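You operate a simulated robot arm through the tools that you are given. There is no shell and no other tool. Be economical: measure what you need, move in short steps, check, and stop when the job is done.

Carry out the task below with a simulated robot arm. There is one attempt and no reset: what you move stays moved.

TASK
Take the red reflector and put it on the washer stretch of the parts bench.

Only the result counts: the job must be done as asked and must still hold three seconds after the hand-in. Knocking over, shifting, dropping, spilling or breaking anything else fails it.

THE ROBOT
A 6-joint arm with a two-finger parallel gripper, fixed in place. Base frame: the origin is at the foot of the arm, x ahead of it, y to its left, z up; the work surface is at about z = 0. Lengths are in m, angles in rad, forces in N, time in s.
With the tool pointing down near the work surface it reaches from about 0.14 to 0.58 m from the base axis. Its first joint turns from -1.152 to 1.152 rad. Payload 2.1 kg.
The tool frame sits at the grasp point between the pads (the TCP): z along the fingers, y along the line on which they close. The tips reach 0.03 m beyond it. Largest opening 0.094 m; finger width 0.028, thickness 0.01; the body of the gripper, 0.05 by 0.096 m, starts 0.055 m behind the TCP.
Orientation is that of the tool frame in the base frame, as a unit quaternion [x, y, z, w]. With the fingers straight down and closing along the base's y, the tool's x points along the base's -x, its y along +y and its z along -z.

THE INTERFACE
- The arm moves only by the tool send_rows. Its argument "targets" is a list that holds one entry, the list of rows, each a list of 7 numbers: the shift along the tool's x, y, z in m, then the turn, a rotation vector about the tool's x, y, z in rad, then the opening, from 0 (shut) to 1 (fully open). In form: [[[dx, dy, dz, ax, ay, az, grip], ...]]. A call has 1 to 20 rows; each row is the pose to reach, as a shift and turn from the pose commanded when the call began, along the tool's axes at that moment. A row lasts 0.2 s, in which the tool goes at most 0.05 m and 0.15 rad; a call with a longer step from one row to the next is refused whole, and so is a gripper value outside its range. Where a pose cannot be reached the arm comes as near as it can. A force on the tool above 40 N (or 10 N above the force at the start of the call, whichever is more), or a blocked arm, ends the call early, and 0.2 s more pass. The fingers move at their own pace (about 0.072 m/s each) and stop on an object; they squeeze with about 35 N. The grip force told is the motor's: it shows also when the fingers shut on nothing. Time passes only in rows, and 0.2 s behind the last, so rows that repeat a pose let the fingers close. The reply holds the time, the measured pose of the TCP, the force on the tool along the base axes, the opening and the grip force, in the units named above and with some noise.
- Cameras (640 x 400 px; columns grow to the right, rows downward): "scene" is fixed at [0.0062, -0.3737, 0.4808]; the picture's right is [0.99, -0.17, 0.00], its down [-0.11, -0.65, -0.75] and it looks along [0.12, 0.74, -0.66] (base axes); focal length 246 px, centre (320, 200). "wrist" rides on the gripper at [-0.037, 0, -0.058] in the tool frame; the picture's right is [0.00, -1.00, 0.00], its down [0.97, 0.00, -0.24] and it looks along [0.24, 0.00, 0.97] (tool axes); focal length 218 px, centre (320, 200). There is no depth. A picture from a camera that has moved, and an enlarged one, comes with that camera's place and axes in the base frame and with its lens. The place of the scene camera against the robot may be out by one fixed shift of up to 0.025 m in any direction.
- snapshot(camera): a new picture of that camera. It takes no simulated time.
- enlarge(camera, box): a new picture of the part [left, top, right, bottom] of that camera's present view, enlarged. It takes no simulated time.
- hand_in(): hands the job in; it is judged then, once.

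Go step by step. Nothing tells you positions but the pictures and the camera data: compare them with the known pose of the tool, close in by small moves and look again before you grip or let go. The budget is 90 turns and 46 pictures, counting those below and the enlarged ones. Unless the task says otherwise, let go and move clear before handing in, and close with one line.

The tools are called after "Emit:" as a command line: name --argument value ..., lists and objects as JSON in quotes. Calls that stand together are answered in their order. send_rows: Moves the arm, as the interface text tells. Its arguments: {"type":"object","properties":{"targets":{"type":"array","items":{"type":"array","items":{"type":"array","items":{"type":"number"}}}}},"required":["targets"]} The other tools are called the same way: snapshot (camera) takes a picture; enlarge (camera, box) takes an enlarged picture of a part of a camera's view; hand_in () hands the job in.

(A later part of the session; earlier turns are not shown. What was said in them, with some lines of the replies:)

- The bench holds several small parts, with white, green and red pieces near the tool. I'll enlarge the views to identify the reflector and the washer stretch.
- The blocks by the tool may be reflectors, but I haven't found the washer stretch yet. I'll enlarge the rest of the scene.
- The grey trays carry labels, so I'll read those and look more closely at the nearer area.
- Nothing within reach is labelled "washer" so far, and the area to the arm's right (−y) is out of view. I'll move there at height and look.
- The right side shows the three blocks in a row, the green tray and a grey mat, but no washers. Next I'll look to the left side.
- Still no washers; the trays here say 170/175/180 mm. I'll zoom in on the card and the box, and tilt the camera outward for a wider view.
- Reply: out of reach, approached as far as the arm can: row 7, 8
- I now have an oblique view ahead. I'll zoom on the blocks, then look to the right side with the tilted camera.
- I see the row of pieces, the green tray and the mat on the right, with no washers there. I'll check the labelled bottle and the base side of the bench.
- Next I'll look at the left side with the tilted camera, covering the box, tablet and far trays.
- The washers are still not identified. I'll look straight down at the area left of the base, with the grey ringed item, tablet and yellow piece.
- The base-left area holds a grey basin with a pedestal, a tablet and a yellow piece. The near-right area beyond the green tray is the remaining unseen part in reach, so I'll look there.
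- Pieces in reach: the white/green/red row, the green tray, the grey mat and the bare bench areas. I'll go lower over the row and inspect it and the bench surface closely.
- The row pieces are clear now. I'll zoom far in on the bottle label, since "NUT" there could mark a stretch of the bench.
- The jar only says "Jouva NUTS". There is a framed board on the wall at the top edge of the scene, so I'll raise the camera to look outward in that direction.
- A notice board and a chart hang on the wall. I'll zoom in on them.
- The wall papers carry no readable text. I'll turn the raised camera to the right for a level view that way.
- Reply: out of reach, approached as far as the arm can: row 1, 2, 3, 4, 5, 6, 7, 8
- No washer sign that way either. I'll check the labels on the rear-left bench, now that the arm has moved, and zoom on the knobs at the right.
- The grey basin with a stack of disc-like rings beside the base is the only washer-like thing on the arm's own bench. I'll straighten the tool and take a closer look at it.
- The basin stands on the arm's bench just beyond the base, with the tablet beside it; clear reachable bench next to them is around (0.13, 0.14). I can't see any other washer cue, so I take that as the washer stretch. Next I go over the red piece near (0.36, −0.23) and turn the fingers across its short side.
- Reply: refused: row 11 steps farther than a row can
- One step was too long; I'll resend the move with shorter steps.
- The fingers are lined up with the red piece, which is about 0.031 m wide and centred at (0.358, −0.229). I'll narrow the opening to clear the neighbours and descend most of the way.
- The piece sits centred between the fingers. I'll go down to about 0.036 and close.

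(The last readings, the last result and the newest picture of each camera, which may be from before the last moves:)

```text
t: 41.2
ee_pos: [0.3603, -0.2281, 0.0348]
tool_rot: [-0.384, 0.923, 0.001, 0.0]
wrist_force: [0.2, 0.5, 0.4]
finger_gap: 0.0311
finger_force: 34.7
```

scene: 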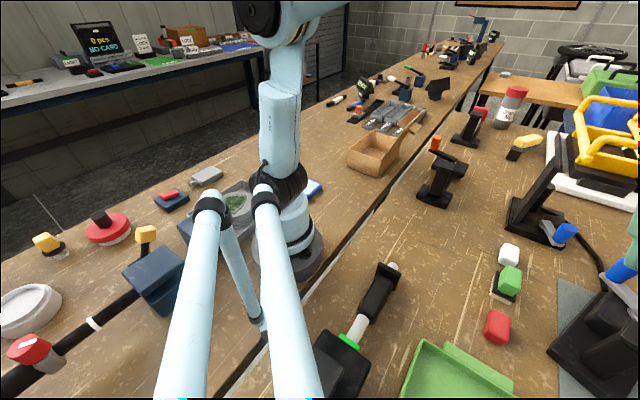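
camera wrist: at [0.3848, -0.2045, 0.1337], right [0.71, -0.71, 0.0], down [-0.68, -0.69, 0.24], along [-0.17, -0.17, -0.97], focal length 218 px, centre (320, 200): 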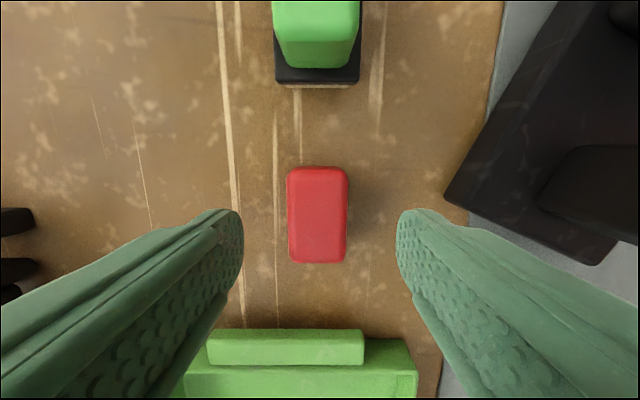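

The grip is firm at a 0.031 m gap. I'll lift and carry it over at height to the clear bench by the tablet and basin.

Emit:
send_rows --targets '[[[-0.002, 0, -0.03, 0, 0, 0, 0.1], [-0.002, 0, -0.07, 0, 0, 0, 0.1], [-0.002, 0, -0.11, 0, 0, 0, 0.1], [-0.002, 0, -0.15, 0, 0, 0, 0.1], [-0.002, 0, -0.18, 0, 0, 0, 0.1], [-0.002, 0, -0.18, 0, 0, 0, 0.1]]]'

Emit:
send_rows --targets '[[[-0.01, 0.04, 0, 0, 0, 0, 0.1], [-0.02, 0.08, 0, 0, 0, 0, 0.1], [-0.03, 0.12, 0, 0, 0, 0, 0.1], [-0.04, 0.16, 0, 0, 0, 0, 0.1], [-0.05, 0.2, 0, 0, 0, 0, 0.1], [-0.06, 0.24, 0, 0, 0, 0, 0.1], [-0.07, 0.28, 0, 0, 0, 0, 0.1], [-0.08, 0.32, 0, 0, 0, 0, 0.1], [-0.09, 0.36, 0, 0, 0, 0, 0.1], [-0.1, 0.4, 0, 0, 0, 0, 0.1], [-0.1, 0.419, 0, 0, 0, 0, 0.1], [-0.1, 0.419, 0, 0, 0, 0, 0.1]]]'

Emit:
snapshot --camera "wrist"

```text
t: 42.6
ee_pos: [0.3608, -0.2289, 0.216]
tool_rot: [-0.384, 0.923, 0.002, 0.0]
wrist_force: [-0.4, 0.0, -0.1]
finger_gap: 0.0307
finger_force: 35.6
```

```text
t: 45.2
ee_pos: [0.1353, 0.1396, 0.2172]
tool_rot: [-0.384, 0.923, 0.001, 0.0]
wrist_force: [-0.3, 0.5, -1.0]
finger_gap: 0.0311
finger_force: 35.0
```

```text
5 pictures are left
camera wrist: at [0.1618, 0.1655, 0.2755], right [0.71, -0.71, 0.0], down [-0.69, -0.69, 0.24], along [-0.17, -0.17, -0.97], focal length 218 px, centre (320, 200)
```

wrist: 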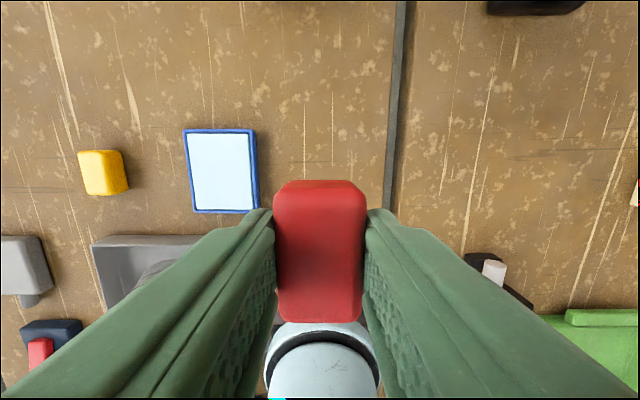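

The spot below is clear bench between the tablet and the gap. I'll lower it to just above the surface and then set it down.

Emit:
send_rows --targets '[[[0, 0, 0.04, 0, 0, 0, 0.1], [0, 0, 0.08, 0, 0, 0, 0.1], [0, 0, 0.12, 0, 0, 0, 0.1], [0, 0, 0.15, 0, 0, 0, 0.1], [0, 0, 0.17, 0, 0, 0, 0.1], [0, 0, 0.181, 0, 0, 0, 0.1], [0, 0, 0.181, 0, 0, 0, 0.1]]]'

Emit:
snapshot --camera "wrist"

```text
t: 46.8
ee_pos: [0.1353, 0.1382, 0.0358]
tool_rot: [-0.384, 0.923, 0.001, 0.001]
wrist_force: [0.6, -0.2, 0.4]
finger_gap: 0.0311
finger_force: 35.3
```

```text
4 pictures are left
camera wrist: at [0.1616, 0.1646, 0.0945], right [0.71, -0.71, 0.0], down [-0.68, -0.69, 0.24], along [-0.17, -0.17, -0.97], focal length 218 px, centre (320, 200)
```

wrist: 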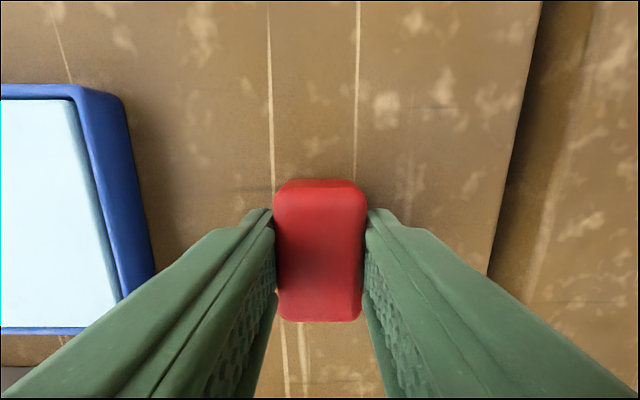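

It is just above or touching the bench. I'll ease down 1 mm, open partway and rise clear.

Emit:
send_rows --targets '[[[0, 0, 0.001, 0, 0, 0, 0.1], [0, 0, 0.001, 0, 0, 0, 0.5], [0, 0, 0.001, 0, 0, 0, 0.55], [0, 0, 0.001, 0, 0, 0, 0.55], [0, 0, -0.02, 0, 0, 0, 0.55], [0, 0, -0.06, 0, 0, 0, 0.55], [0, 0, -0.1, 0, 0, 0, 0.55], [0, 0, -0.14, 0, 0, 0, 0.55], [0, 0, -0.18, 0, 0, 0, 0.55], [0, 0, -0.18, 0, 0, 0, 0.55]]]'

Emit:
snapshot --camera "wrist"

```text
t: 49.0
ee_pos: [0.1336, 0.138, 0.2165]
tool_rot: [-0.383, 0.924, 0.001, 0.001]
wrist_force: [0.1, -0.4, 0.4]
finger_gap: 0.0516
finger_force: 0.1
```

```text
3 pictures are left
camera wrist: at [0.1608, 0.164, 0.2744], right [0.71, -0.71, 0.0], down [-0.68, -0.69, 0.24], along [-0.17, -0.17, -0.97], focal length 218 px, centre (320, 200)
```

wrist: 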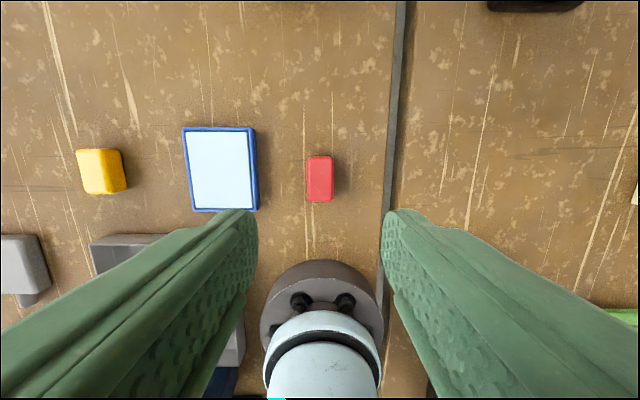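

The red piece stands flat on the bench beside the tablet and basin; in the last picture nothing else has moved and the gripper is clear. I'm handing in now.

Emit:
hand_in

```text
The job is handed in.
```

I moved the red reflector to clear bench by the grey ringed basin next to the arm's base, at about (0.135, 0.138), but nothing I could see was labelled "washer", so that spot is my best guess at the washer stretch.
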